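You operate a simulated robot arm through the tools that you are given. There is no shell and no other tool. Be economical: measure what you need, move in short steps, check, and stop when the job is done.

Carry out the task below with a simulated robot arm. There is one attempt and no reset: what you move stays moved.

## Task
Put the white pad on top of the carton on the top of the green belt. Take the brass round flange from the top of the green belt and leave it on the blue mark. Put the steel cube marked "P5" from the top of the green belt on top of the grey bracket there and the steel cube labelled "J7" on the top of the fixed bench. Pull the left bench drawer open. Do these in any order.

Only the result counts: the job must be done as asked and must still hold three seconds after the hand-in. Knocking over, shifting, dropping, spilling or breaking anything else fails it.

## Robot
A 6-joint arm with a two-finger parallel gripper on a trunk, on a base that drives. Base frame: it is fixed to the floor where the robot stands at the start and does not move with it; the origin is under the middle of the robot, x ahead of it, y to its left, z up. Lengths are in m, angles in rad, forces in N, time in s.
With the tool pointing down near the work surface it reaches from about 0.3 to 0.7 m from the robot's upright axis, wherever it stands. Its first joint turns from -2.897 to 2.897 rad. Places, roughly: blue mark [0.7, 0.5, 1]; brass round flange (7x7x3 cm) [0.6, -0.4, 1]; carton (22x18x15 cm) [0.6, -0.1, 1]; grey bracket (9x9x4 cm) [0.5, -0.5, 1]; left bench drawer [-2.2, 5.3, 0.8]; top of the fixed bench [0.7, -3.3, 0.9]; white pad (7x12x3 cm) [0.6, 0.1, 1]. Payload 4.1 kg.
The tool frame sits at the grasp point between the pads (the TCP): z along the fingers, y along the line on which they close. The tips reach 0.023 m beyond it. The gripper opens to 0.094 m. The fingers are 0.038 m wide and 0.01 m thick; the gripper's body (0.054 by 0.096 m) begins 0.039 m behind the TCP.
Orientation is told as [roll, pitch, yaw] about the base's x, y, z axes, in that order, counted from this pose: with the fingers straight down and closing along the base's y, the tool's x points along the base's -x, its y along +y and its z along -z.

## Interface
- The arm moves only by the tool move_arm. Its argument "steps" is a list that holds one entry, the list of rows, each a list of 7 numbers: the shift along the tool's x, y, z in m, then the turn, a rotation vector about the tool's x, y, z in rad, then the gripper command, from -1 (shut) to 1 (fully open), values between in proportion. In form: [[[tx, ty, tz, ax, ay, az, grip], ...]]. A call has 1 to 10 rows; each row is the pose to reach, as a shift and turn from the pose commanded when the call began, along the tool's axes at that moment. Rows are played at 5 a second. More than 0.05 m and 0.15 rad between two rows, or a gripper value outside its range, and nothing of the call is played. Where a pose cannot be reached the arm comes as near as it can. A force on the tool above 40 N (or 10 N above the force at the start of the call, whichever is more), or a blocked arm, ends the call early, and 0.2 s more pass. Each finger travels about 0.045 m/s and halts on what it meets, pressing with about 24 N; the grip force reading is that of the motor and also rises with nothing between the fingers. The clock runs only during rows and for 0.2 s after the last one: add rows that repeat a pose to give the fingers time. It gives the time, the measured TCP pose, the force on the tool (base axes), the opening and the grip force at its end, in the units of the frame above (readings bear some noise), with the torque about the TCP (base axes, N m) and any sound that the robot's microphone picked up.
- Cameras (640 x 400 px; columns grow to the right, rows downward): "scene" is now at [0.0123, 0.1456, 1.5517]; the picture's right is [-0.31, -0.95, 0.00], its down [-0.73, 0.24, -0.64] and it looks along [0.61, -0.20, -0.77] (base axes); focal length 248 px, centre (320, 200). "wrist" rides on the gripper at [0.086, 0.016, -0.075] in the tool frame; the picture's right is [-0.18, 0.98, 0.00], its down [-0.58, -0.11, -0.81] and it looks along [-0.79, -0.15, 0.59] (tool axes); focal length 243 px, centre (320, 200). There is no depth. A picture from a camera that has moved, and an enlarged one, comes with that camera's place and axes in the base frame and with its lens.
- snapshot(camera): a new picture of that camera. The clock stands still meanwhile.
- raise_lower(by): slides the trunk up (or, below 0, down) by that many m; the arm and the scene camera ride with it, the base frame stays. It gives what a move gives, with no picture.
- base_move(legs): drives the robot by 1 to 6 legs, each [ahead, turn to the left] in m and rad, along the robot's own axes; the way and the turn of a leg run together, so that a leg with both is an arc; at most 1.5 m and 3.142 rad a leg. The arm and the cameras ride along, it lands a little off, and it stops where it bumps. It gives what a move gives.
- pan_tilt(pan, tilt): turns the head with the scene camera to pan (to the left, within 2.705 rad either way) and tilt (down, from -0.506 to 1.204), counted from straight ahead of the robot. It gives what a move gives.
- zoom(camera, box): a new picture of the part [left, top, right, bottom] of that camera's present view, enlarged. The clock stands still meanwhile.
- hand_in(): hands the job in; it is judged then, once.

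Work in short steps. Places have to be worked out from the pictures, the camera data and where the tool is seen: move nearer, look again, correct. Check each grasp and each placing, and mend what went wrong. You have 165 turns and 120 pictures in all, those below and enlarged ones among them. Open the gripper and draw the arm clear of the work before you hand the job in, unless the task says otherwise; then end with one line.

The tools are called after ">>>" by a JSON object that holds its "name" and its "arguments". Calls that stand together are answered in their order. move_arm: Moves the arm, as the interface text tells. Its arguments: {"type":"object","properties":{"steps":{"type":"array"}},"required":["steps"]} The other tools are called the same way: raise_lower (by) slides the trunk up or down; base_move (legs) drives the base; pan_tilt (pan, tilt) turns the head that bears the scene camera; snapshot (camera) takes a picture; zoom (camera, box) takes an enlarged picture of a part of a camera's view; hand_in () hands the job in.

At the start:

```text
t: 0.0
ee_pos: [0.2679, -0.3492, 1.2538]
tool_rot: [-0.001, -0.002, -0.002]
contact_force: [-0.6, -0.4, 0.1]
wrist_torque: [0.02, 0.0, -0.01]
gripper_width: 0.0942
gripper_force: 0.1
trunk travel left (down, up): [-0.525, 0.065]
robot x, y, heading: [0.0018, 0.0044, 0.001]
head pan, tilt: [-0.314, 0.881]
```

scene: 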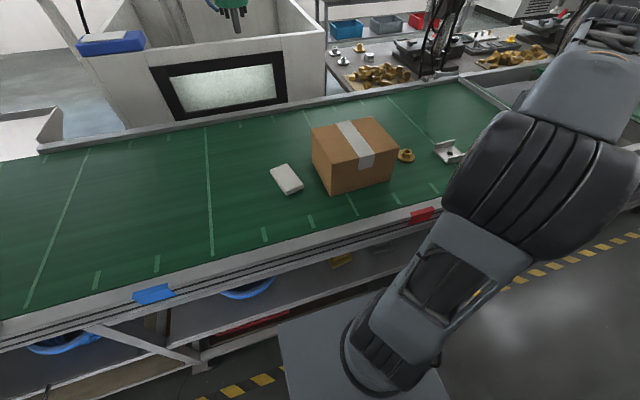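
wrist: 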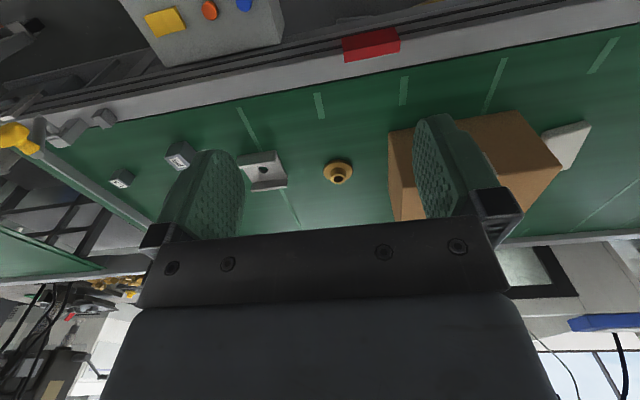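

I'll look over the belt in more detail, starting with the left side for the blue mark and the right for the cubes.

>>> {"name": "zoom", "arguments": {"camera": "scene", "box": [0, 100, 320, 300]}}

>>> {"name": "zoom", "arguments": {"camera": "wrist", "box": [0, 80, 320, 280]}}

```text
2.00 times, centred on (160, 200) of scene
camera zoom: at [0.0123, 0.1456, 1.5517], right [-0.31, -0.95, 0.0], down [-0.73, 0.24, -0.64], along [0.61, -0.2, -0.77], focal length 496 px, centre (640, 200)
```

zoom: 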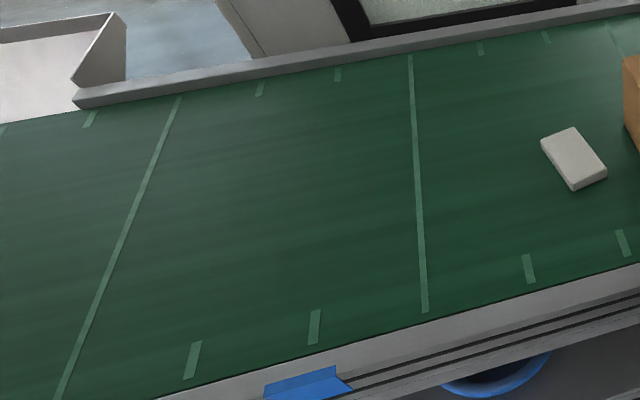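

```text
2.00 times, centred on (160, 180) of wrist
camera zoom: at [0.1816, -0.3329, 1.329], right [0.18, 0.98, 0.0], down [0.58, -0.11, 0.81], along [0.79, -0.15, -0.59], focal length 485 px, centre (640, 240)
```

zoom: 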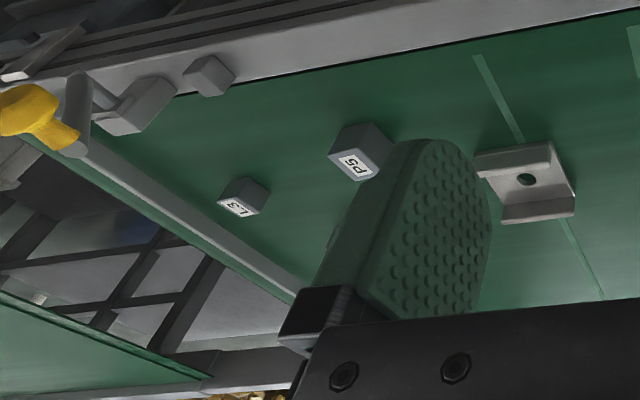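

Nothing blue lies on the belt itself near [0.7, 0.5], only tape on the near rail. I'll look from the head panned left, and check whether the belt moves.

>>> {"name": "pan_tilt", "arguments": {"pan": 0.6, "tilt": 0.75}}

>>> {"name": "snapshot", "arguments": {"camera": "scene"}}

>>> {"name": "pan_tilt", "arguments": {"pan": -0.9, "tilt": 0.75}}

>>> {"name": "snapshot", "arguments": {"camera": "scene"}}

```text
t: 1.2
ee_pos: [0.2674, -0.3485, 1.2544]
tool_rot: [0.0, 0.0, -0.002]
contact_force: [-0.2, -0.8, 0.3]
wrist_torque: [-0.01, -0.03, -0.04]
gripper_width: 0.094
gripper_force: 0.1
trunk travel left (down, up): [-0.525, 0.065]
robot x, y, heading: [0.0007, 0.0071, -0.004]
head pan, tilt: [0.6, 0.75]
```

```text
115 pictures are left
camera scene: at [0.0079, 0.216, 1.562], right [0.56, -0.83, 0.0], down [-0.56, -0.38, -0.73], along [0.6, 0.41, -0.68], focal length 248 px, centre (320, 200)
```

scene: 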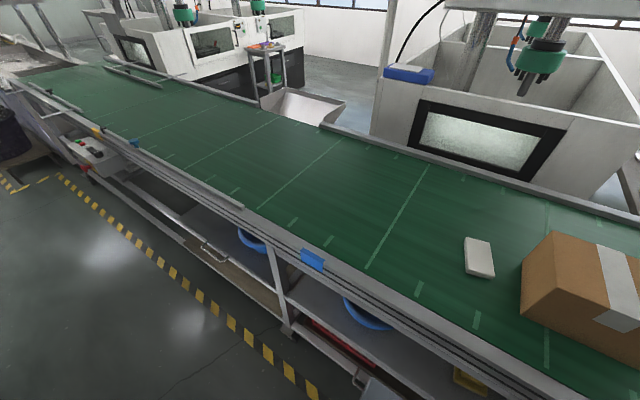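

```text
t: 2.8
ee_pos: [0.2676, -0.3493, 1.2536]
tool_rot: [0.0, 0.0, -0.002]
contact_force: [0.3, -0.9, 0.4]
wrist_torque: [0.01, 0.01, -0.01]
gripper_width: 0.0942
gripper_force: 0.0
trunk travel left (down, up): [-0.525, 0.065]
robot x, y, heading: [0.0013, 0.0052, -0.001]
head pan, tilt: [-0.901, 0.75]
```

```text
114 pictures are left
camera scene: at [-0.009, 0.1043, 1.562], right [-0.78, -0.62, 0.0], down [-0.42, 0.53, -0.73], along [0.45, -0.57, -0.68], focal length 248 px, centre (320, 200)
```

scene: 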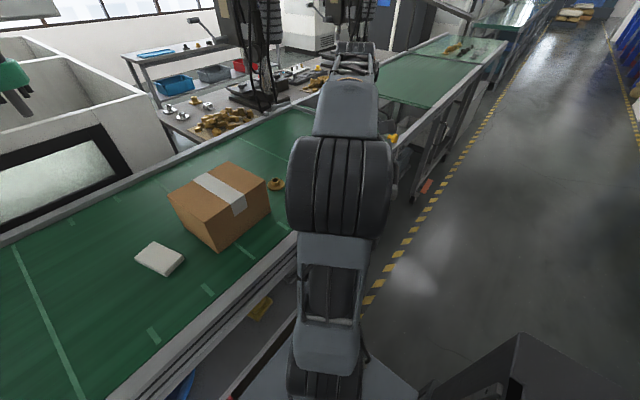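

The belt stands still, and the blue tape marks about y ≈ 0.46; the belt centre there is about (0.69, 0.46), which matches the listed place. From the first picture the pad is at about (0.59, 0.07), yaw about 0.3. I'm moving the wrist over for a closer look.

>>> {"name": "move_arm", "arguments": {"steps": [[[-0.018, 0.042, 0, 0, 0, -0.03, 1], [-0.036, 0.084, 0, 0, 0, -0.06, 1], [-0.054, 0.126, 0, 0, 0, -0.09, 1], [-0.072, 0.168, 0, 0, 0, -0.12, 1], [-0.09, 0.21, 0, 0, 0, -0.15, 1], [-0.108, 0.252, 0, 0, 0, -0.18, 1], [-0.126, 0.294, 0, 0, 0, -0.21, 1], [-0.144, 0.336, 0, 0, 0, -0.24, 1], [-0.162, 0.378, 0, 0, 0, -0.27, 1], [-0.18, 0.42, 0, 0, 0, -0.3, 1]]]}}

>>> {"name": "pan_tilt", "arguments": {"pan": -0.314, "tilt": 0.881}}

>>> {"name": "snapshot", "arguments": {"camera": "wrist"}}

>>> {"name": "snapshot", "arguments": {"camera": "scene"}}

```text
t: 5.0
ee_pos: [0.4508, 0.0693, 1.2561]
tool_rot: [0.001, 0.001, 0.3]
contact_force: [0.1, 0.3, -0.9]
wrist_torque: [-0.03, 0.01, 0.02]
gripper_width: 0.0938
gripper_force: 0.1
trunk travel left (down, up): [-0.525, 0.065]
robot x, y, heading: [0.001, 0.0045, -0.001]
head pan, tilt: [-0.901, 0.75]
```

```text
t: 6.0
ee_pos: [0.4514, 0.0681, 1.2552]
tool_rot: [0.0, 0.001, 0.298]
contact_force: [0.1, 0.1, 0.0]
wrist_torque: [0.0, 0.0, -0.01]
gripper_width: 0.0942
gripper_force: 0.2
trunk travel left (down, up): [-0.525, 0.065]
robot x, y, heading: [0.0007, 0.0066, -0.001]
head pan, tilt: [-0.314, 0.881]
```

```text
113 pictures are left
camera wrist: at [0.3636, 0.0576, 1.3303], right [-0.11, 0.99, 0.0], down [0.59, 0.07, 0.81], along [0.8, 0.09, -0.59], focal length 243 px, centre (320, 200)
```

wrist: 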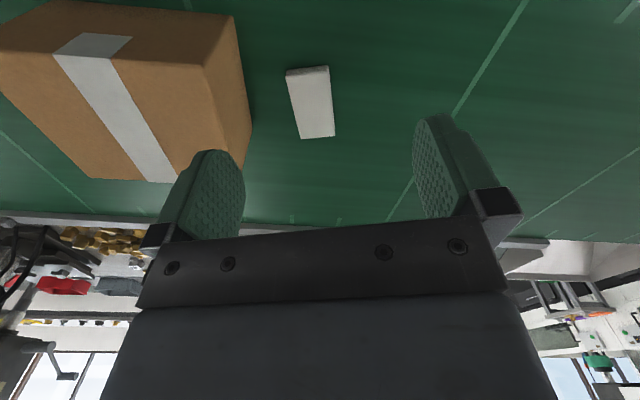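

```text
112 pictures are left
camera scene: at [0.0123, 0.1457, 1.5516], right [-0.31, -0.95, 0.0], down [-0.73, 0.24, -0.64], along [0.6, -0.2, -0.77], focal length 248 px, centre (320, 200)
```

scene: 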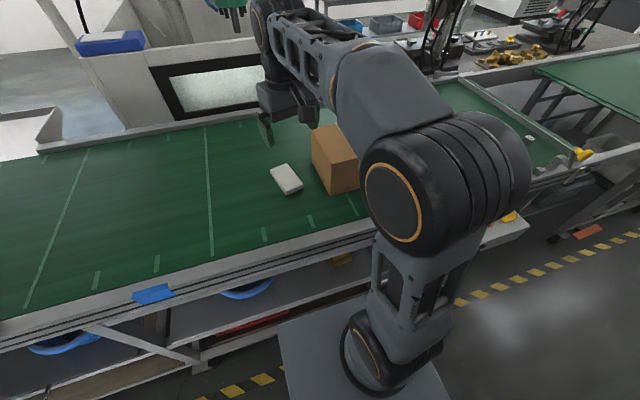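

Wrist view puts the pad at about (0.591, 0.072) with yaw about 0.27, and the carton's left face at y ≈ -0.04. I'm moving above the pad to z≈1.06.

>>> {"name": "move_arm", "arguments": {"steps": [[[-0.034, -0.01, 0.02, 0, 0, 0.01, 1], [-0.068, -0.02, 0.045, 0, 0, 0.02, 1], [-0.1, -0.03, 0.075, 0, 0, 0.028, 1], [-0.1348, -0.0379, 0.1, 0, 0, 0.028, 1], [-0.1348, -0.0379, 0.145, 0, 0, 0.028, 1], [-0.1348, -0.0379, 0.19, 0, 0, 0.028, 1]]]}}

>>> {"name": "snapshot", "arguments": {"camera": "wrist"}}

>>> {"name": "zoom", "arguments": {"camera": "scene", "box": [210, 80, 450, 230]}}

```text
t: 7.4
ee_pos: [0.5863, 0.0705, 1.0632]
tool_rot: [0.001, 0.0, 0.269]
contact_force: [-0.2, 0.4, 0.5]
wrist_torque: [-0.01, -0.04, -0.02]
gripper_width: 0.094
gripper_force: 0.1
trunk travel left (down, up): [-0.525, 0.065]
robot x, y, heading: [0.0021, 0.0039, -0.005]
head pan, tilt: [-0.314, 0.881]
```

```text
111 pictures are left
camera wrist: at [0.4991, 0.0624, 1.1378], right [-0.09, 1.0, 0.0], down [0.59, 0.05, 0.81], along [0.8, 0.07, -0.59], focal length 243 px, centre (320, 200)
```

wrist: 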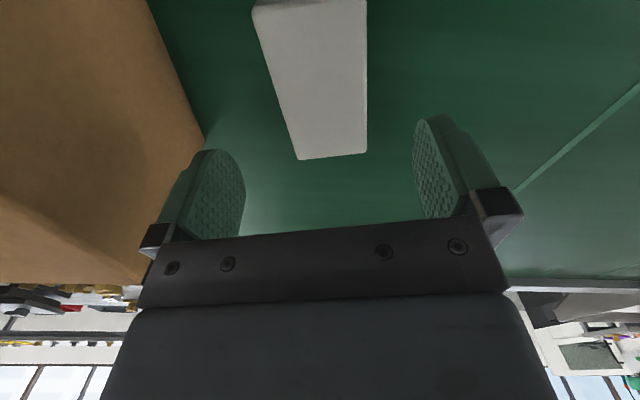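

```text
2.67 times, centred on (330, 155) of scene
camera zoom: at [0.0124, 0.1457, 1.5516], right [-0.31, -0.95, 0.0], down [-0.73, 0.24, -0.64], along [0.6, -0.2, -0.77], focal length 661 px, centre (293, 320)
```

zoom: 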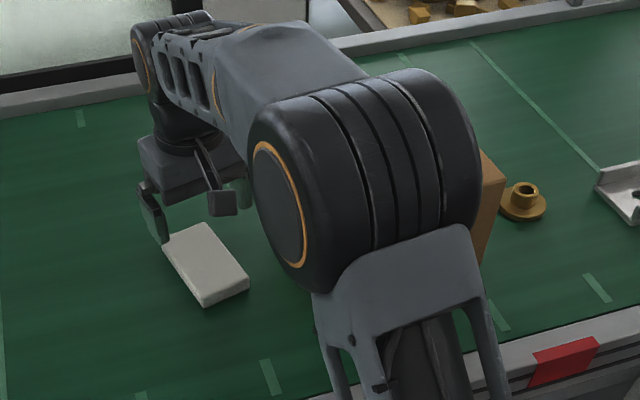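

The grip is lined up (pad yaw about 0.24). I'm descending to z≈0.976 and closing.

>>> {"name": "move_arm", "arguments": {"steps": [[[-0.003, 0, 0.03, 0, 0, 0.028, 1], [-0.003, 0, 0.06, 0, 0, 0.028, 1], [-0.003, 0, 0.087, 0, 0, 0.028, 1], [-0.003, 0, 0.087, 0, 0, 0.028, -1], [-0.003, 0, 0.087, 0, 0, 0.028, -1], [-0.003, 0, 0.087, 0, 0, 0.028, -1], [-0.003, 0, 0.087, 0, 0, 0.028, -1]]]}}

```text
t: 9.0
ee_pos: [0.5899, 0.0773, 0.9775]
tool_rot: [-0.001, 0.002, 0.241]
contact_force: [-1.6, 0.2, 0.6]
wrist_torque: [-0.04, 0.0, -0.06]
gripper_width: 0.0647
gripper_force: 24.0
trunk travel left (down, up): [-0.525, 0.065]
robot x, y, heading: [-0.0044, 0.0014, 0.003]
head pan, tilt: [-0.314, 0.881]
```

Pad held (6.5 cm). Lifting it well above the carton's top.

>>> {"name": "move_arm", "arguments": {"steps": [[[0, 0, -0.03, 0, 0, 0, -1], [0, 0, -0.07, 0, 0, 0, -1], [0, 0, -0.115, 0, 0, 0, -1], [0, 0, -0.16, 0, 0, 0, -1], [0, 0, -0.2, 0, 0, 0, -1], [0, 0, -0.23, 0, 0, 0, -1], [0, 0, -0.23, 0, 0, 0, -1]]]}}

>>> {"name": "snapshot", "arguments": {"camera": "wrist"}}

```text
t: 10.6
ee_pos: [0.5902, 0.0727, 1.2049]
tool_rot: [0.0, 0.001, 0.243]
contact_force: [-0.5, 1.0, 0.1]
wrist_torque: [-0.02, -0.02, 0.01]
gripper_width: 0.0647
gripper_force: 23.8
trunk travel left (down, up): [-0.525, 0.065]
robot x, y, heading: [-0.0005, 0.0048, -0.0]
head pan, tilt: [-0.314, 0.881]
```

```text
109 pictures are left
camera wrist: at [0.501, 0.0679, 1.2796], right [-0.06, 1.0, 0.0], down [0.59, 0.03, 0.81], along [0.8, 0.05, -0.59], focal length 243 px, centre (320, 200)
```

wrist: 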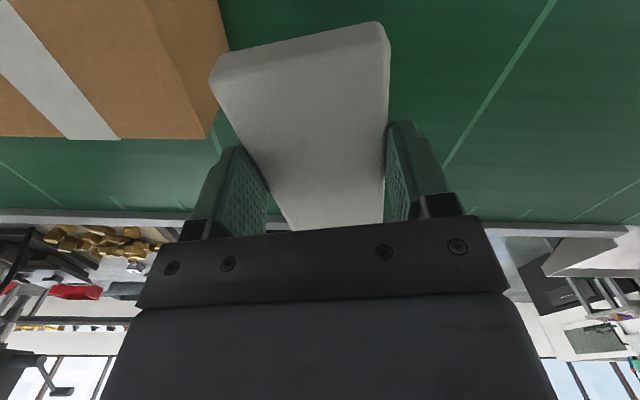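

Holding well. The carton's top centre is about (0.57, -0.14) by the tape and edges; I'm carrying the pad over it and squaring the yaw.

>>> {"name": "move_arm", "arguments": {"steps": [[[0.014, -0.04, 0, 0, 0, 0.049, -1], [0.028, -0.081, 0, 0, 0, 0.097, -1], [0.042, -0.121, 0, 0, 0, 0.146, -1], [0.056, -0.162, 0, 0, 0, 0.194, -1], [0.0706, -0.2019, 0, 0, 0, 0.243, -1], [0.0706, -0.2019, 0.03, 0, 0, 0.243, -1], [0.0706, -0.2019, 0.05, 0, 0, 0.243, -1]]]}}

>>> {"name": "snapshot", "arguments": {"camera": "wrist"}}

>>> {"name": "snapshot", "arguments": {"camera": "scene"}}

```text
t: 12.2
ee_pos: [0.5695, -0.1366, 1.1573]
tool_rot: [-0.001, 0.002, 0.0]
contact_force: [0.2, -0.4, -0.1]
wrist_torque: [0.03, 0.01, -0.01]
gripper_width: 0.0647
gripper_force: 24.1
trunk travel left (down, up): [-0.525, 0.065]
robot x, y, heading: [0.0004, 0.004, 0.002]
head pan, tilt: [-0.314, 0.881]
```

```text
108 pictures are left
camera wrist: at [0.4827, -0.1217, 1.2332], right [0.18, 0.98, 0.0], down [0.58, -0.11, 0.81], along [0.79, -0.15, -0.59], focal length 243 px, centre (320, 200)
```

wrist: 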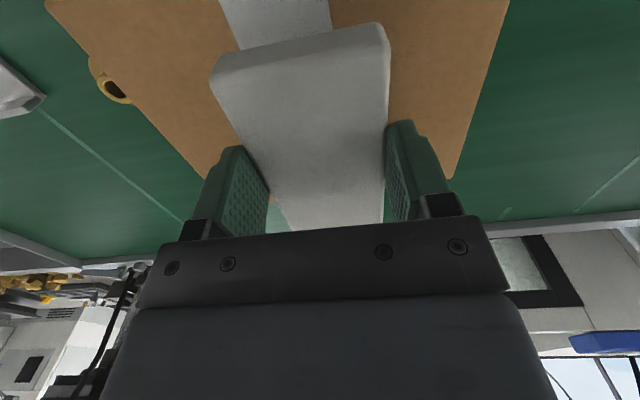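

```text
107 pictures are left
camera scene: at [0.0124, 0.1458, 1.5516], right [-0.31, -0.95, 0.0], down [-0.73, 0.24, -0.64], along [0.6, -0.2, -0.77], focal length 248 px, centre (320, 200)
```

scene: 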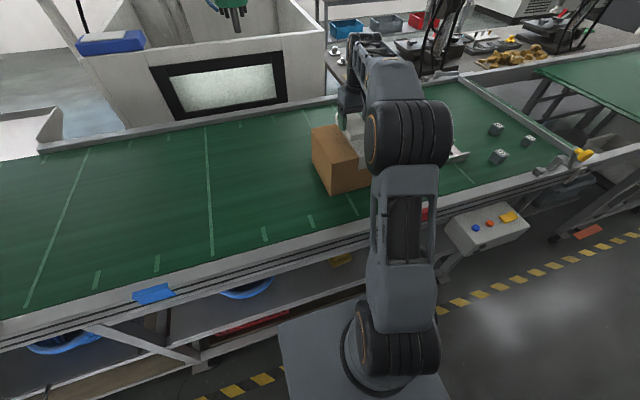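

The pad is centred over the carton with about 3 cm to go. Lowering gently.

>>> {"name": "move_arm", "arguments": {"steps": [[[0, 0, 0.015, 0, 0, 0, -1], [0, 0, 0.023, 0, 0, 0, -1], [0, 0, 0.027, 0, 0, 0, -1]]]}}

>>> {"name": "zoom", "arguments": {"camera": "scene", "box": [290, 80, 450, 180]}}

```text
t: 13.0
ee_pos: [0.5708, -0.138, 1.1295]
tool_rot: [0.0, 0.001, 0.0]
contact_force: [1.0, 0.1, -0.6]
wrist_torque: [-0.02, 0.01, 0.0]
gripper_width: 0.0649
gripper_force: 24.5
trunk travel left (down, up): [-0.525, 0.065]
robot x, y, heading: [-0.0019, 0.002, -0.005]
head pan, tilt: [-0.314, 0.881]
```

```text
4.00 times, centred on (370, 130) of scene
camera zoom: at [0.0123, 0.1456, 1.5516], right [-0.31, -0.95, 0.0], down [-0.73, 0.24, -0.64], along [0.6, -0.2, -0.77], focal length 992 px, centre (120, 480)
```

zoom: 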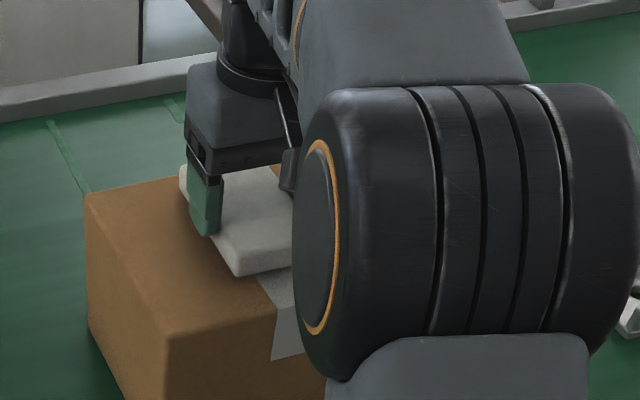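

No contact force yet; lowering in small increments until it touches.

>>> {"name": "move_arm", "arguments": {"steps": [[[0, 0, 0.002, 0, 0, 0, -1], [0, 0, 0.004, 0, 0, 0, -1], [0, 0, 0.005, 0, 0, 0, -1]]]}}

```text
t: 13.8
ee_pos: [0.5704, -0.1383, 1.1244]
tool_rot: [0.0, -0.001, -0.001]
contact_force: [-0.6, 0.1, -0.2]
wrist_torque: [-0.01, 0.0, 0.0]
gripper_width: 0.0647
gripper_force: 23.4
trunk travel left (down, up): [-0.525, 0.065]
robot x, y, heading: [-0.0004, 0.0046, -0.002]
head pan, tilt: [-0.314, 0.881]
```

>>> {"name": "move_arm", "arguments": {"steps": [[[0, 0, 0.002, 0, 0, 0, -1], [0, 0, 0.004, 0, 0, 0, -1], [0, 0, 0.006, 0, 0, 0, -1]]]}}

```text
t: 14.6
ee_pos: [0.5701, -0.1377, 1.1218]
tool_rot: [0.001, -0.004, -0.001]
contact_force: [0.5, -0.6, 13.1]
wrist_torque: [0.49, -0.18, -0.01]
gripper_width: 0.0648
gripper_force: 23.7
trunk travel left (down, up): [-0.525, 0.065]
robot x, y, heading: [0.0004, 0.0027, -0.0]
head pan, tilt: [-0.314, 0.881]
```

Contact (13 N). Releasing and rising.

>>> {"name": "move_arm", "arguments": {"steps": [[[0, 0, -0.003, 0, 0, 0, -1], [0, 0, -0.003, 0, 0, 0, 1], [0, 0, -0.003, 0, 0, 0, 1], [0, 0, -0.003, 0, 0, 0, 1], [0, 0, -0.025, 0, 0, 0, 1], [0, 0, -0.06, 0, 0, 0, 1], [0, 0, -0.1, 0, 0, 0, 1], [0.04, 0, -0.12, 0, 0, 0, 1], [0.08, 0, -0.12, 0, 0, 0, 1], [0.12, 0, -0.12, 0, 0, 0, 1]]]}}

>>> {"name": "snapshot", "arguments": {"camera": "wrist"}}

```text
t: 16.8
ee_pos: [0.4471, -0.1376, 1.2392]
tool_rot: [0.002, 0.001, 0.001]
contact_force: [-0.1, -1.0, -0.6]
wrist_torque: [0.0, 0.02, 0.02]
gripper_width: 0.0943
gripper_force: 0.1
trunk travel left (down, up): [-0.525, 0.065]
robot x, y, heading: [-0.0012, 0.0061, -0.001]
head pan, tilt: [-0.314, 0.881]
```

```text
105 pictures are left
camera wrist: at [0.3618, -0.1223, 1.3141], right [0.18, 0.98, 0.0], down [0.58, -0.11, 0.81], along [0.79, -0.15, -0.59], focal length 243 px, centre (320, 200)
```

wrist: 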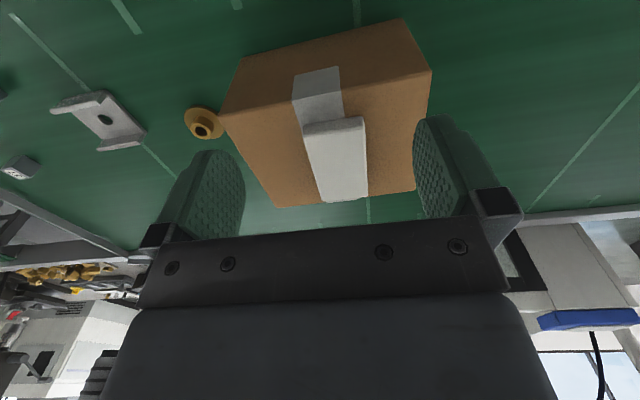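

Pad sits well on the carton. Flange is at about (0.578, -0.364); moving nearer to look at it.

>>> {"name": "move_arm", "arguments": {"steps": [[[-0.005, -0.045, 0, 0, 0, 0, 1], [-0.01, -0.09, 0, 0, 0, 0, 1], [-0.02, -0.135, 0, 0, 0, 0, 1], [-0.03, -0.18, 0.02, 0, 0, 0, 1], [-0.035, -0.226, 0.05, 0, 0, 0, 1], [-0.035, -0.226, 0.09, 0, 0, 0, 1], [-0.035, -0.226, 0.13, 0, 0, 0, 1]]]}}

>>> {"name": "snapshot", "arguments": {"camera": "wrist"}}

```text
refused: row 4 steps farther than a row can; nothing moved
```

```text
104 pictures are left
camera wrist: at [0.3618, -0.1223, 1.3141], right [0.18, 0.98, 0.0], down [0.58, -0.11, 0.81], along [0.79, -0.15, -0.59], focal length 243 px, centre (320, 200)
```

wrist: 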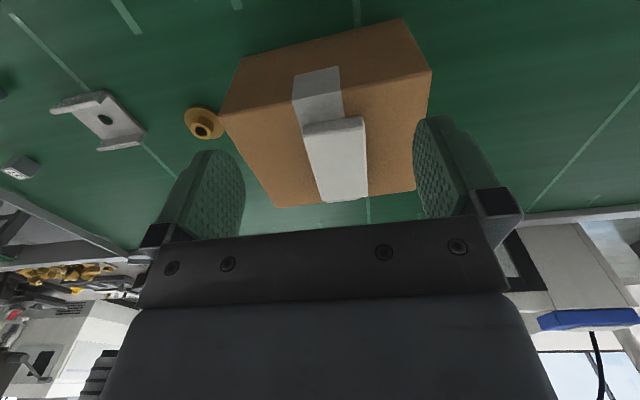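

Step too long; retrying with smaller rows.

>>> {"name": "move_arm", "arguments": {"steps": [[[-0.005, -0.038, 0, 0, 0, 0, 1], [-0.01, -0.076, 0, 0, 0, 0, 1], [-0.015, -0.114, 0, 0, 0, 0, 1], [-0.02, -0.152, 0.0, 0, 0, 0, 1], [-0.03, -0.19, 0.0, 0, 0, 0, 1], [-0.035, -0.226, 0.02, 0, 0, 0, 1], [-0.035, -0.226, 0.06, 0, 0, 0, 1], [-0.035, -0.226, 0.1, 0, 0, 0, 1], [-0.035, -0.226, 0.13, 0, 0, 0, 1]]]}}

>>> {"name": "snapshot", "arguments": {"camera": "wrist"}}

```text
t: 18.8
ee_pos: [0.4878, -0.3645, 1.1047]
tool_rot: [0.0, 0.0, 0.0]
contact_force: [-0.1, -0.9, 0.8]
wrist_torque: [0.0, 0.0, 0.0]
gripper_width: 0.0939
gripper_force: 0.1
trunk travel left (down, up): [-0.525, 0.065]
robot x, y, heading: [-0.0003, 0.0024, 0.001]
head pan, tilt: [-0.314, 0.881]
```

```text
103 pictures are left
camera wrist: at [0.4015, -0.3489, 1.1803], right [0.18, 0.98, 0.0], down [0.58, -0.11, 0.81], along [0.79, -0.15, -0.59], focal length 243 px, centre (320, 200)
```

wrist: 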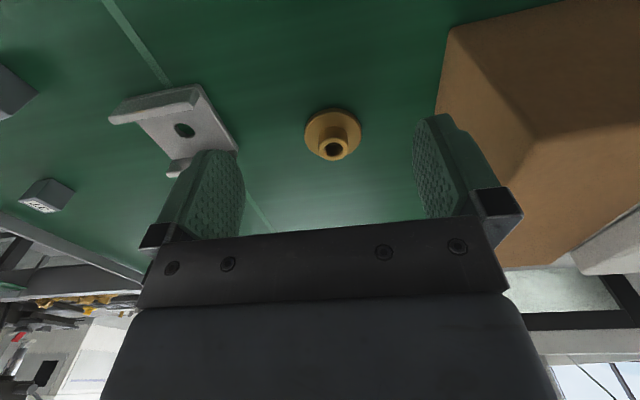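

Flange centre (0.579, -0.3675), hub about 3 cm wide. Going over it, then down to grasp the hub with tips just above the disc.

>>> {"name": "move_arm", "arguments": {"steps": [[[-0.03, -0.003, 0.0, 0, 0, 0, 1], [-0.06, -0.003, 0.0, 0, 0, 0, 1], [-0.0912, -0.003, 0.0, 0, 0, 0, 1], [-0.0912, -0.003, 0.04, 0, 0, 0, 1], [-0.0912, -0.003, 0.075, 0, 0, 0, 1]]]}}

>>> {"name": "snapshot", "arguments": {"camera": "wrist"}}

```text
t: 20.0
ee_pos: [0.5792, -0.3681, 1.0339]
tool_rot: [-0.002, -0.001, 0.001]
contact_force: [-0.4, 0.3, -0.2]
wrist_torque: [-0.01, -0.04, 0.02]
gripper_width: 0.0941
gripper_force: 0.1
out of reach, approached as far as the arm can: row 3
trunk travel left (down, up): [-0.525, 0.065]
robot x, y, heading: [0.0028, 0.0022, 0.0]
head pan, tilt: [-0.314, 0.881]
```

```text
102 pictures are left
camera wrist: at [0.4938, -0.3532, 1.11], right [0.18, 0.98, 0.0], down [0.58, -0.11, 0.81], along [0.79, -0.15, -0.59], focal length 243 px, centre (320, 200)
```

wrist: 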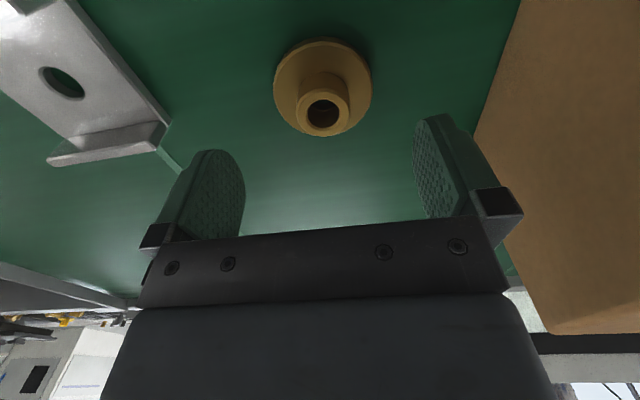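

Aligned. Descending and closing on the hub.

>>> {"name": "move_arm", "arguments": {"steps": [[[-0.001, 0, 0.025, 0, 0, 0, 1], [-0.001, 0, 0.046, 0, 0, 0, 1], [-0.001, 0, 0.046, 0, 0, 0, -1], [-0.001, 0, 0.046, 0, 0, 0, -1], [-0.001, 0, 0.046, 0, 0, 0, -1], [-0.001, 0, 0.046, 0, 0, 0, -1], [-0.001, 0, 0.046, 0, 0, 0, -1], [-0.001, 0, 0.046, 0, 0, 0, -1]]]}}

```text
t: 21.8
ee_pos: [0.5856, -0.3707, 0.9884]
tool_rot: [-0.001, -0.001, -0.001]
contact_force: [1.5, 3.9, 2.1]
wrist_torque: [0.14, 0.1, -0.13]
gripper_width: 0.0329
gripper_force: 23.9
out of reach, approached as far as the arm can: row 1, 2, 3, 4, 5, 6, 7, 8
trunk travel left (down, up): [-0.525, 0.065]
robot x, y, heading: [0.0022, 0.0088, 0.002]
head pan, tilt: [-0.314, 0.881]
```

Hub held (3.3 cm). Lifting straight, then retracting.

>>> {"name": "move_arm", "arguments": {"steps": [[[0, 0, -0.03, 0, 0, 0, -1], [0, 0, -0.07, 0, 0, 0, -1], [0, 0, -0.11, 0, 0, 0, -1], [0.02, 0, -0.15, 0, 0, 0, -1], [0.05, 0.0, -0.18, 0, 0, 0, -1], [0.09, 0.02, -0.2, 0, 0, 0, -1], [0.13, 0.04, -0.21, 0, 0, 0, -1], [0.17, 0.06, -0.22, 0, 0, 0, -1], [0.2, 0.09, -0.22, 0, 0, 0, -1]]]}}

>>> {"name": "snapshot", "arguments": {"camera": "wrist"}}

>>> {"name": "snapshot", "arguments": {"camera": "scene"}}

```text
t: 23.8
ee_pos: [0.3866, -0.283, 1.2093]
tool_rot: [0.0, -0.002, 0.0]
contact_force: [-0.5, -0.4, -4.0]
wrist_torque: [0.0, -0.02, 0.04]
gripper_width: 0.033
gripper_force: 24.6
out of reach, approached as far as the arm can: row 1, 2, 3, 4, 5
trunk travel left (down, up): [-0.525, 0.065]
robot x, y, heading: [-0.002, 0.0032, 0.002]
head pan, tilt: [-0.314, 0.881]
```

```text
101 pictures are left
camera wrist: at [0.3004, -0.2669, 1.2828], right [0.18, 0.98, 0.0], down [0.58, -0.11, 0.81], along [0.79, -0.15, -0.59], focal length 243 px, centre (320, 200)
```

wrist: 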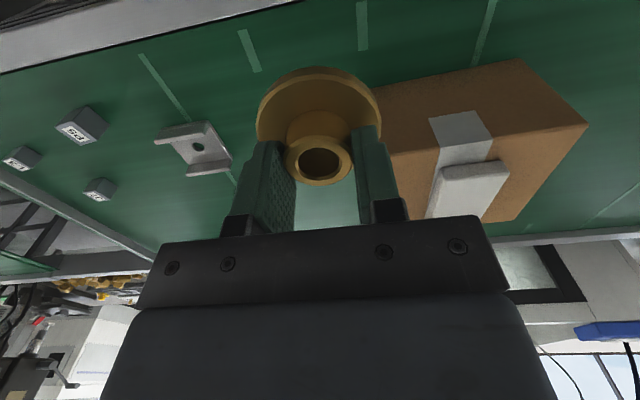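

```text
100 pictures are left
camera scene: at [0.0117, 0.1463, 1.5515], right [-0.31, -0.95, 0.0], down [-0.73, 0.24, -0.64], along [0.61, -0.2, -0.77], focal length 248 px, centre (320, 200)
```

scene: 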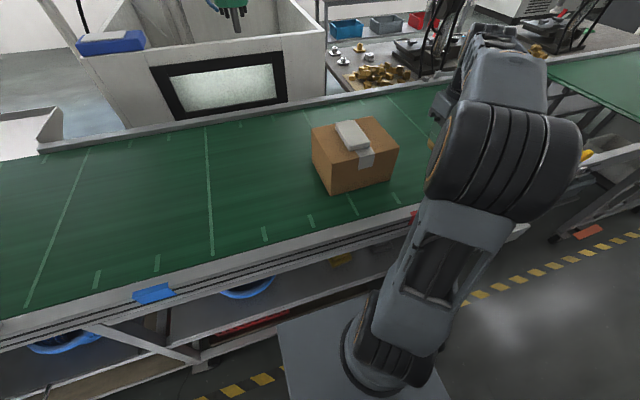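

Flange held; pad stays on the carton. Now I drive to stand before the blue mark: back off, go left 0.46 m, and return.

>>> {"name": "base_move", "arguments": {"legs": [[-0.3, 0], [0, 1.571], [0.46, 0], [0, -1.571], [0.31, 0]]}}

>>> {"name": "snapshot", "arguments": {"camera": "scene"}}

>>> {"name": "snapshot", "arguments": {"camera": "wrist"}}

```text
t: 37.6
ee_pos: [0.3941, 0.1727, 1.2064]
tool_rot: [0.0, -0.001, -0.021]
contact_force: [0.7, 0.0, -3.2]
wrist_torque: [0.03, 0.01, -0.02]
gripper_width: 0.0331
gripper_force: 24.1
trunk travel left (down, up): [-0.525, 0.065]
robot x, y, heading: [0.0129, 0.4687, -0.025]
head pan, tilt: [-0.314, 0.881]
```

```text
99 pictures are left
camera scene: at [0.0287, 0.6095, 1.5516], right [-0.33, -0.94, 0.0], down [-0.73, 0.25, -0.64], along [0.6, -0.21, -0.77], focal length 248 px, centre (320, 200)
```

scene: 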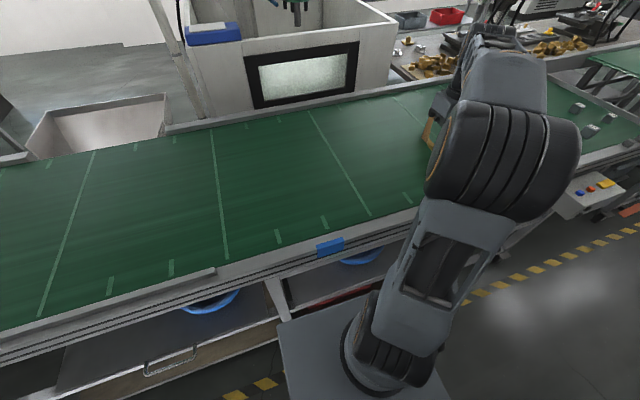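

```text
98 pictures are left
camera wrist: at [0.3085, 0.19, 1.2823], right [0.21, 0.98, 0.0], down [0.58, -0.12, 0.81], along [0.79, -0.17, -0.59], focal length 243 px, centre (320, 200)
```

wrist: 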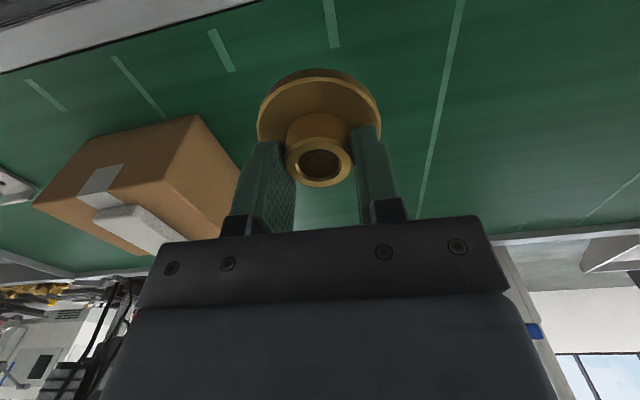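

Tape spans y ≈ 0.433–0.505, centre about 0.469. Carrying the flange to about (0.665, 0.469).

>>> {"name": "move_arm", "arguments": {"steps": [[[-0.0265, 0.0302, 0, 0, 0, -0.002, -1], [-0.053, 0.0604, 0, 0, 0, -0.004, -1], [-0.0795, 0.0906, 0, 0, 0, -0.006, -1], [-0.106, 0.1208, 0, 0, 0, -0.008, -1], [-0.1325, 0.151, 0, 0, 0, -0.01, -1], [-0.159, 0.1812, 0, 0, 0, -0.012, -1], [-0.1855, 0.2114, 0, 0, 0, -0.014, -1], [-0.212, 0.2416, 0, 0, 0, -0.016, -1], [-0.2385, 0.2718, 0, 0, 0, -0.018, -1], [-0.265, 0.302, 0.03, 0, 0, -0.02, -1]]]}}

>>> {"name": "snapshot", "arguments": {"camera": "scene"}}

```text
refused: row 10 steps farther than a row can; nothing moved
```

```text
97 pictures are left
camera scene: at [0.0287, 0.6095, 1.5516], right [-0.33, -0.94, 0.0], down [-0.73, 0.25, -0.64], along [0.6, -0.21, -0.77], focal length 248 px, centre (320, 200)
```

scene: 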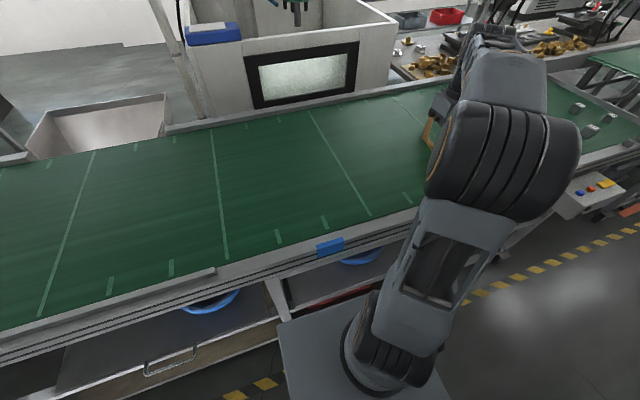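

Last row too long; repeating without that drop.

>>> {"name": "move_arm", "arguments": {"steps": [[[-0.0265, 0.0302, 0, 0, 0, -0.002, -1], [-0.053, 0.0604, 0, 0, 0, -0.004, -1], [-0.0795, 0.0906, 0, 0, 0, -0.006, -1], [-0.106, 0.1208, 0, 0, 0, -0.008, -1], [-0.1325, 0.151, 0, 0, 0, -0.01, -1], [-0.159, 0.1812, 0, 0, 0, -0.012, -1], [-0.1855, 0.2114, 0, 0, 0, -0.014, -1], [-0.212, 0.2416, 0, 0, 0, -0.016, -1], [-0.2385, 0.2718, 0, 0, 0, -0.018, -1], [-0.265, 0.302, 0.01, 0, 0, -0.02, -1]]]}}

>>> {"name": "move_arm", "arguments": {"steps": [[[0, 0, 0.04, 0, 0, 0, -1], [0, 0, 0.08, 0, 0, 0, -1], [0, 0, 0.12, 0, 0, 0, -1], [0, 0, 0.16, 0, 0, 0, -1], [0, 0, 0.18, 0, 0, 0, -1]]]}}

>>> {"name": "snapshot", "arguments": {"camera": "scene"}}

```text
t: 39.8
ee_pos: [0.6648, 0.4708, 1.1944]
tool_rot: [0.001, 0.002, -0.003]
contact_force: [-0.6, -0.4, -2.5]
wrist_torque: [-0.02, 0.01, -0.01]
gripper_width: 0.0334
gripper_force: 24.0
trunk travel left (down, up): [-0.525, 0.065]
robot x, y, heading: [0.0123, 0.4689, -0.019]
head pan, tilt: [-0.314, 0.881]
```

```text
t: 41.0
ee_pos: [0.6656, 0.4687, 1.0167]
tool_rot: [0.001, 0.002, 0.0]
contact_force: [0.4, -0.5, -3.1]
wrist_torque: [-0.01, 0.02, -0.05]
gripper_width: 0.0332
gripper_force: 23.5
trunk travel left (down, up): [-0.525, 0.065]
robot x, y, heading: [0.0141, 0.4694, -0.023]
head pan, tilt: [-0.314, 0.881]
```

```text
96 pictures are left
camera scene: at [0.0286, 0.6098, 1.5516], right [-0.33, -0.94, 0.0], down [-0.73, 0.25, -0.64], along [0.6, -0.21, -0.77], focal length 248 px, centre (320, 200)
```

scene: 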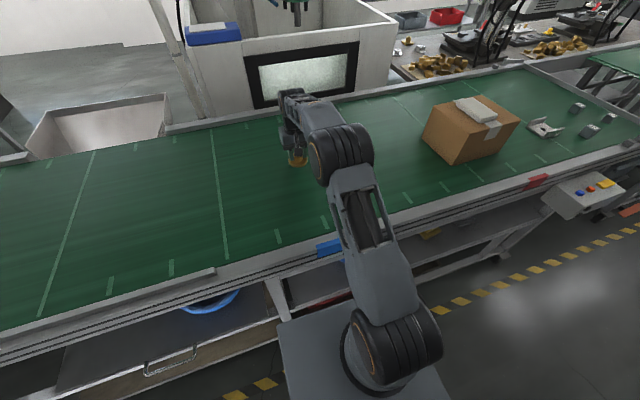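

Flange is about 3 cm above the belt at the mark. Lowering to contact near z=0.988.

>>> {"name": "move_arm", "arguments": {"steps": [[[0, 0, 0.015, 0, 0, 0, -1], [0, 0, 0.023, 0, 0, 0, -1], [0, 0, 0.027, 0, 0, 0, -1], [0, 0, 0.03, 0, 0, 0, -1]]]}}

```text
t: 42.0
ee_pos: [0.6651, 0.467, 0.9876]
tool_rot: [-0.001, -0.004, -0.002]
contact_force: [1.4, 0.5, 7.1]
wrist_torque: [0.04, 0.29, -0.04]
gripper_width: 0.0335
gripper_force: 23.8
trunk travel left (down, up): [-0.525, 0.065]
robot x, y, heading: [0.0136, 0.4671, -0.021]
head pan, tilt: [-0.314, 0.881]
```

Contact. Releasing, rising and drawing back.

>>> {"name": "move_arm", "arguments": {"steps": [[[0, 0, -0.001, 0, 0, 0, 1], [0, 0, -0.001, 0, 0, 0, 1], [0, 0, -0.001, 0, 0, 0, 1], [0, 0, -0.001, 0, 0, 0, 1], [0, 0, -0.03, 0, 0, 0, 1], [0, 0, -0.07, 0, 0, 0, 1], [0, 0, -0.115, 0, 0, 0, 1], [0, 0, -0.16, 0, 0, 0, 1], [0.03, 0, -0.19, 0, 0, 0, 1], [0.07, 0, -0.21, 0, 0, 0, 1]]]}}

>>> {"name": "move_arm", "arguments": {"steps": [[[0.04, 0, -0.01, 0, 0, 0, 1], [0.08, 0, -0.02, 0, 0, 0, 1], [0.12, 0, -0.03, 0, 0, 0, 1], [0.16, 0, -0.04, 0, 0, 0, 1], [0.2, 0, -0.04, 0, 0, 0, 1], [0.24, 0, -0.04, 0, 0, 0, 1]]]}}

>>> {"name": "snapshot", "arguments": {"camera": "scene"}}

>>> {"name": "snapshot", "arguments": {"camera": "wrist"}}

```text
t: 44.2
ee_pos: [0.5937, 0.4662, 1.1986]
tool_rot: [0.001, 0.0, -0.002]
contact_force: [0.3, -0.1, -0.5]
wrist_torque: [0.03, 0.0, 0.01]
gripper_width: 0.0936
gripper_force: 0.1
trunk travel left (down, up): [-0.525, 0.065]
robot x, y, heading: [0.0147, 0.4685, -0.018]
head pan, tilt: [-0.314, 0.881]
```

```text
t: 45.6
ee_pos: [0.3555, 0.4697, 1.236]
tool_rot: [-0.001, 0.0, -0.002]
contact_force: [-0.8, -0.7, 0.3]
wrist_torque: [0.0, 0.02, -0.01]
gripper_width: 0.094
gripper_force: 0.0
trunk travel left (down, up): [-0.525, 0.065]
robot x, y, heading: [0.0151, 0.4675, -0.025]
head pan, tilt: [-0.314, 0.881]
```

```text
95 pictures are left
camera scene: at [0.0272, 0.6098, 1.5516], right [-0.33, -0.94, 0.0], down [-0.73, 0.25, -0.64], along [0.6, -0.21, -0.77], focal length 248 px, centre (320, 200)
```

scene: 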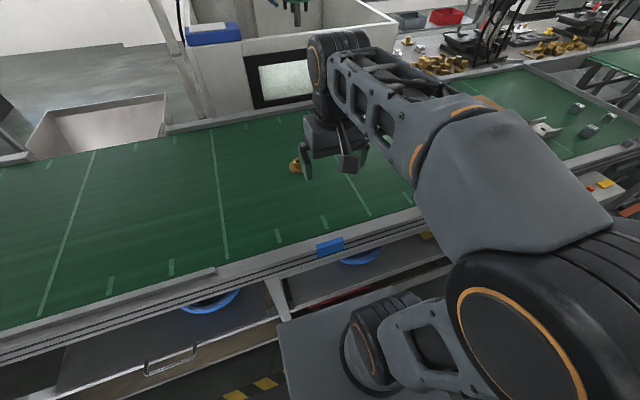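

```text
94 pictures are left
camera wrist: at [0.2695, 0.4858, 1.3109], right [0.19, 0.98, 0.0], down [0.58, -0.11, 0.81], along [0.79, -0.15, -0.59], focal length 243 px, centre (320, 200)
```

wrist: 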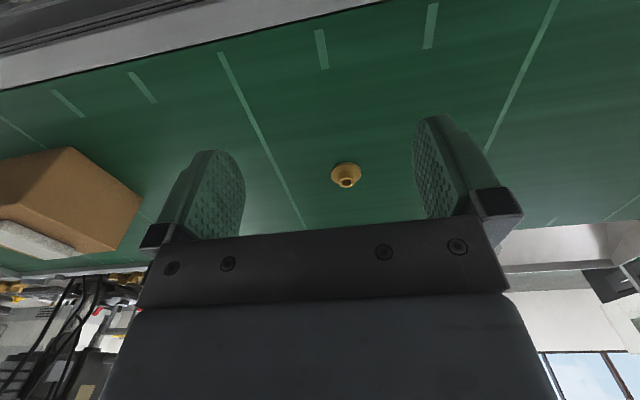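

Flange stands on the mark. Now driving to the cubes end (P5 ≈ (0.46,-0.67), others ≈ (0.59,-0.78), (0.50,-0.84)), keeping clear of the button box.

>>> {"name": "base_move", "arguments": {"legs": [[-0.35, 0], [0, -1.549], [1.09, 0], [0, 1.571], [0.285, 0]]}}

>>> {"name": "snapshot", "arguments": {"camera": "wrist"}}

>>> {"name": "snapshot", "arguments": {"camera": "scene"}}

```text
t: 62.3
ee_pos: [0.3005, -0.5945, 1.2347]
tool_rot: [-0.002, 0.002, 0.034]
contact_force: [-0.3, -0.5, 0.0]
wrist_torque: [-0.01, -0.03, 0.01]
gripper_width: 0.0935
gripper_force: 0.0
trunk travel left (down, up): [-0.525, 0.065]
robot x, y, heading: [-0.0423, -0.61, 0.013]
head pan, tilt: [-0.314, 0.881]
```

```text
93 pictures are left
camera wrist: at [0.2144, -0.5817, 1.3107], right [0.15, 0.99, 0.0], down [0.58, -0.09, 0.81], along [0.8, -0.12, -0.59], focal length 243 px, centre (320, 200)
```

wrist: 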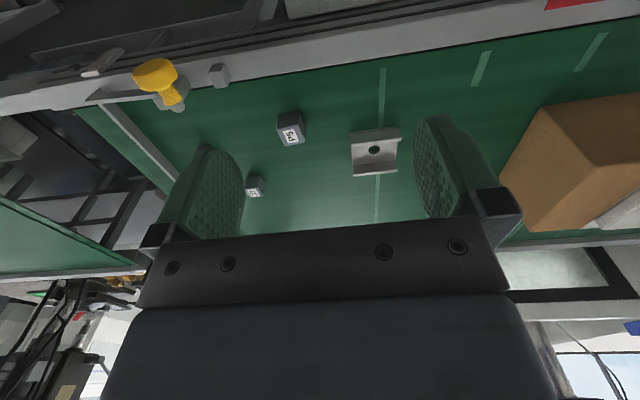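

```text
92 pictures are left
camera scene: at [-0.0325, -0.4659, 1.5516], right [-0.3, -0.95, 0.0], down [-0.74, 0.23, -0.64], along [0.61, -0.19, -0.77], focal length 248 px, centre (320, 200)
```

scene: 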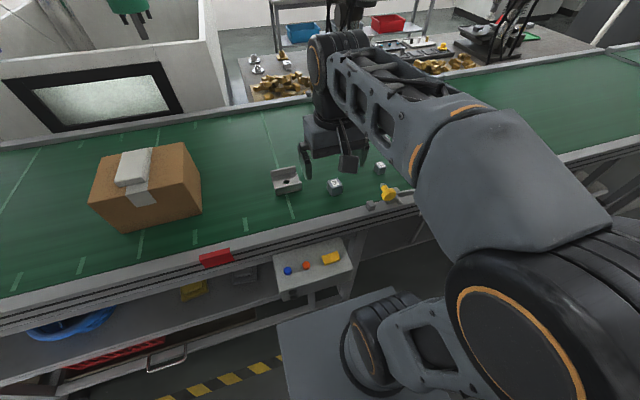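

Reading labels and the bracket's shape up close.

>>> {"name": "zoom", "arguments": {"camera": "scene", "box": [260, 130, 420, 230]}}

>>> {"name": "zoom", "arguments": {"camera": "wrist", "box": [220, 80, 420, 205]}}

```text
4.00 times, centred on (340, 180) of scene
camera zoom: at [-0.0325, -0.4659, 1.5516], right [-0.3, -0.95, 0.0], down [-0.74, 0.23, -0.64], along [0.61, -0.19, -0.77], focal length 992 px, centre (240, 280)
```

zoom: 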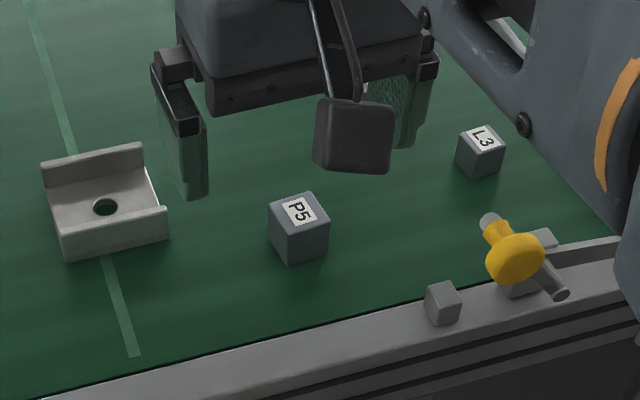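

```text
3.20 times, centred on (320, 142) of wrist
camera zoom: at [0.2144, -0.5817, 1.3107], right [0.15, 0.99, 0.0], down [0.58, -0.09, 0.81], along [0.8, -0.12, -0.59], focal length 776 px, centre (320, 384)
```

zoom: 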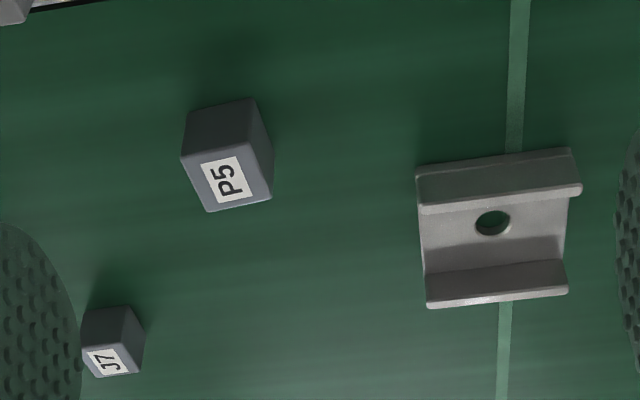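

P5 ≈ (0.465,-0.666), J7 ≈ (0.59,-0.777), L3 to leave alone. The bracket is an upright U channel centred about (0.54,-0.527), open along y; the cube goes on its plate. Moving closer to P5.

>>> {"name": "move_arm", "arguments": {"steps": [[[-0.015, -0.015, 0.02, 0, 0, -0.015, 1], [-0.03, -0.03, 0.04, 0, 0, -0.03, 1], [-0.045, -0.045, 0.06, 0, 0, -0.04, 1], [-0.06, -0.06, 0.085, 0, 0, -0.055, 1], [-0.075, -0.074, 0.115, 0, 0, -0.066, 1]]]}}

>>> {"name": "snapshot", "arguments": {"camera": "wrist"}}

```text
t: 63.5
ee_pos: [0.3812, -0.6662, 1.1209]
tool_rot: [0.0, -0.001, 0.101]
contact_force: [-0.1, 1.0, 0.1]
wrist_torque: [-0.02, 0.02, 0.0]
gripper_width: 0.0941
gripper_force: 0.1
trunk travel left (down, up): [-0.525, 0.065]
robot x, y, heading: [-0.0423, -0.6077, 0.015]
head pan, tilt: [-0.314, 0.881]
```

```text
89 pictures are left
camera wrist: at [0.2923, -0.6595, 1.196], right [0.09, 1.0, 0.0], down [0.59, -0.05, 0.81], along [0.8, -0.07, -0.59], focal length 243 px, centre (320, 200)
```

wrist: 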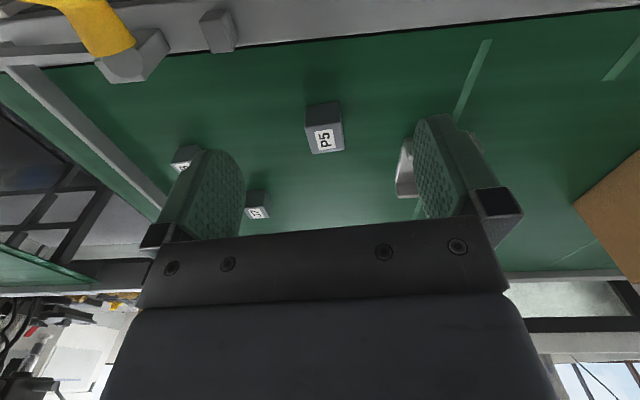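

P5 centre (0.463,-0.667). Moving over, descending and gripping it.

>>> {"name": "move_arm", "arguments": {"steps": [[[-0.04, -0.005, 0, 0, 0, 0.015, 1], [-0.082, -0.0093, 0.0, 0, 0, 0.03, 1], [-0.082, -0.0093, 0.04, 0, 0, 0.03, 1], [-0.082, -0.0093, 0.08, 0, 0, 0.03, 1], [-0.082, -0.0093, 0.115, 0, 0, 0.03, 1], [-0.082, -0.0093, 0.143, 0, 0, 0.03, 1], [-0.082, -0.0093, 0.143, 0, 0, 0.03, 0.5]]]}}

>>> {"name": "snapshot", "arguments": {"camera": "wrist"}}

```text
t: 65.1
ee_pos: [0.4636, -0.6656, 0.9761]
tool_rot: [-0.001, 0.0, 0.068]
contact_force: [-0.7, -0.5, -0.2]
wrist_torque: [0.01, 0.0, -0.01]
gripper_width: 0.0707
gripper_force: 0.1
trunk travel left (down, up): [-0.525, 0.065]
robot x, y, heading: [-0.0454, -0.6062, 0.012]
head pan, tilt: [-0.314, 0.881]
```

```text
88 pictures are left
camera wrist: at [0.376, -0.6561, 1.0507], right [0.12, 0.99, 0.0], down [0.59, -0.07, 0.81], along [0.8, -0.09, -0.59], focal length 243 px, centre (320, 200)
```

wrist: 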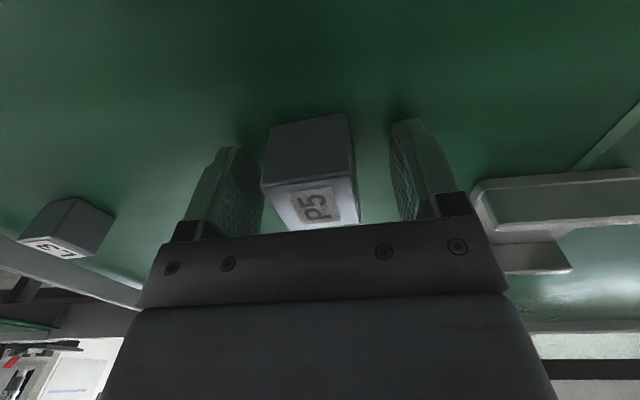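

P5 is between the fingers. Closing and lifting.

>>> {"name": "move_arm", "arguments": {"steps": [[[0, 0, 0, 0, 0, 0, -1], [0, 0, 0, 0, 0, 0, -1], [0, 0, 0, 0, 0, 0, -1], [0, 0, 0, 0, 0, 0, -1], [0, 0, -0.03, 0, 0, 0, -1], [0, 0, -0.07, 0, 0, 0, -1], [0, 0, -0.11, 0, 0, 0, -1]]]}}

>>> {"name": "snapshot", "arguments": {"camera": "wrist"}}

```text
t: 66.7
ee_pos: [0.4603, -0.6661, 1.0874]
tool_rot: [0.0, 0.003, 0.071]
contact_force: [-0.3, -0.1, -4.4]
wrist_torque: [0.02, -0.03, -0.02]
gripper_width: 0.038
gripper_force: 23.9
trunk travel left (down, up): [-0.525, 0.065]
robot x, y, heading: [-0.0474, -0.6082, 0.013]
head pan, tilt: [-0.314, 0.881]
```

```text
87 pictures are left
camera wrist: at [0.3735, -0.6572, 1.1626], right [0.12, 0.99, 0.0], down [0.59, -0.07, 0.81], along [0.8, -0.09, -0.59], focal length 243 px, centre (320, 200)
```

wrist: 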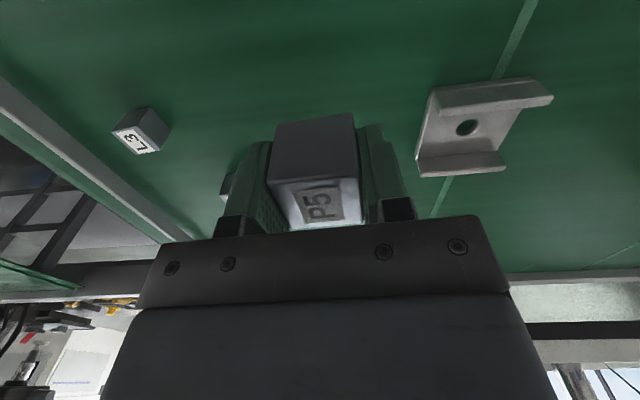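

P5 held (3.8 cm). Bracket centre ≈ (0.542,-0.53). Carrying the cube over it.

>>> {"name": "move_arm", "arguments": {"steps": [[[-0.023, 0.0325, 0, 0, 0, 0.018, -1], [-0.046, 0.065, 0, 0, 0, 0.036, -1], [-0.069, 0.0975, 0, 0, 0, 0.053, -1], [-0.0912, 0.13, 0, 0, 0, 0.071, -1], [-0.0912, 0.13, 0.0, 0, 0, 0.071, -1]]]}}

>>> {"name": "snapshot", "arguments": {"camera": "wrist"}}

>>> {"name": "zoom", "arguments": {"camera": "scene", "box": [220, 110, 380, 210]}}

```text
t: 67.9
ee_pos: [0.5416, -0.5284, 1.0869]
tool_rot: [0.0, -0.002, -0.004]
contact_force: [0.2, -0.1, -4.6]
wrist_torque: [0.0, 0.02, 0.02]
gripper_width: 0.038
gripper_force: 23.9
trunk travel left (down, up): [-0.525, 0.065]
robot x, y, heading: [-0.041, -0.6101, 0.012]
head pan, tilt: [-0.314, 0.881]
```

```text
86 pictures are left
camera wrist: at [0.4559, -0.513, 1.162], right [0.19, 0.98, 0.0], down [0.58, -0.11, 0.81], along [0.79, -0.15, -0.59], focal length 243 px, centre (320, 200)
```

wrist: 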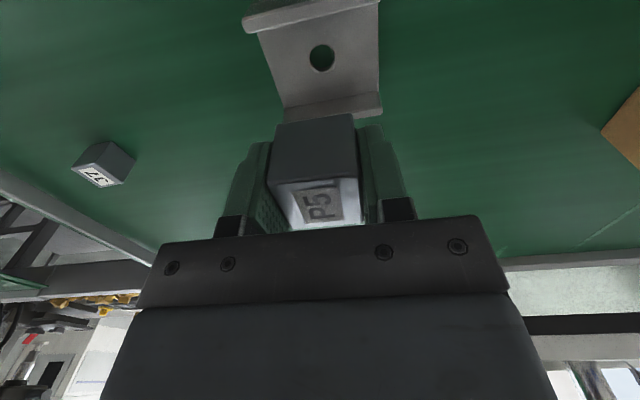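

```text
4.00 times, centred on (300, 160) of scene
camera zoom: at [-0.0325, -0.4659, 1.5516], right [-0.3, -0.95, 0.0], down [-0.74, 0.23, -0.64], along [0.61, -0.19, -0.77], focal length 992 px, centre (400, 360)
```

zoom: 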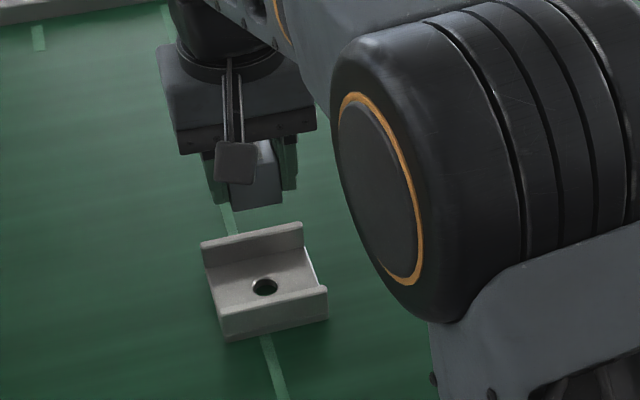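

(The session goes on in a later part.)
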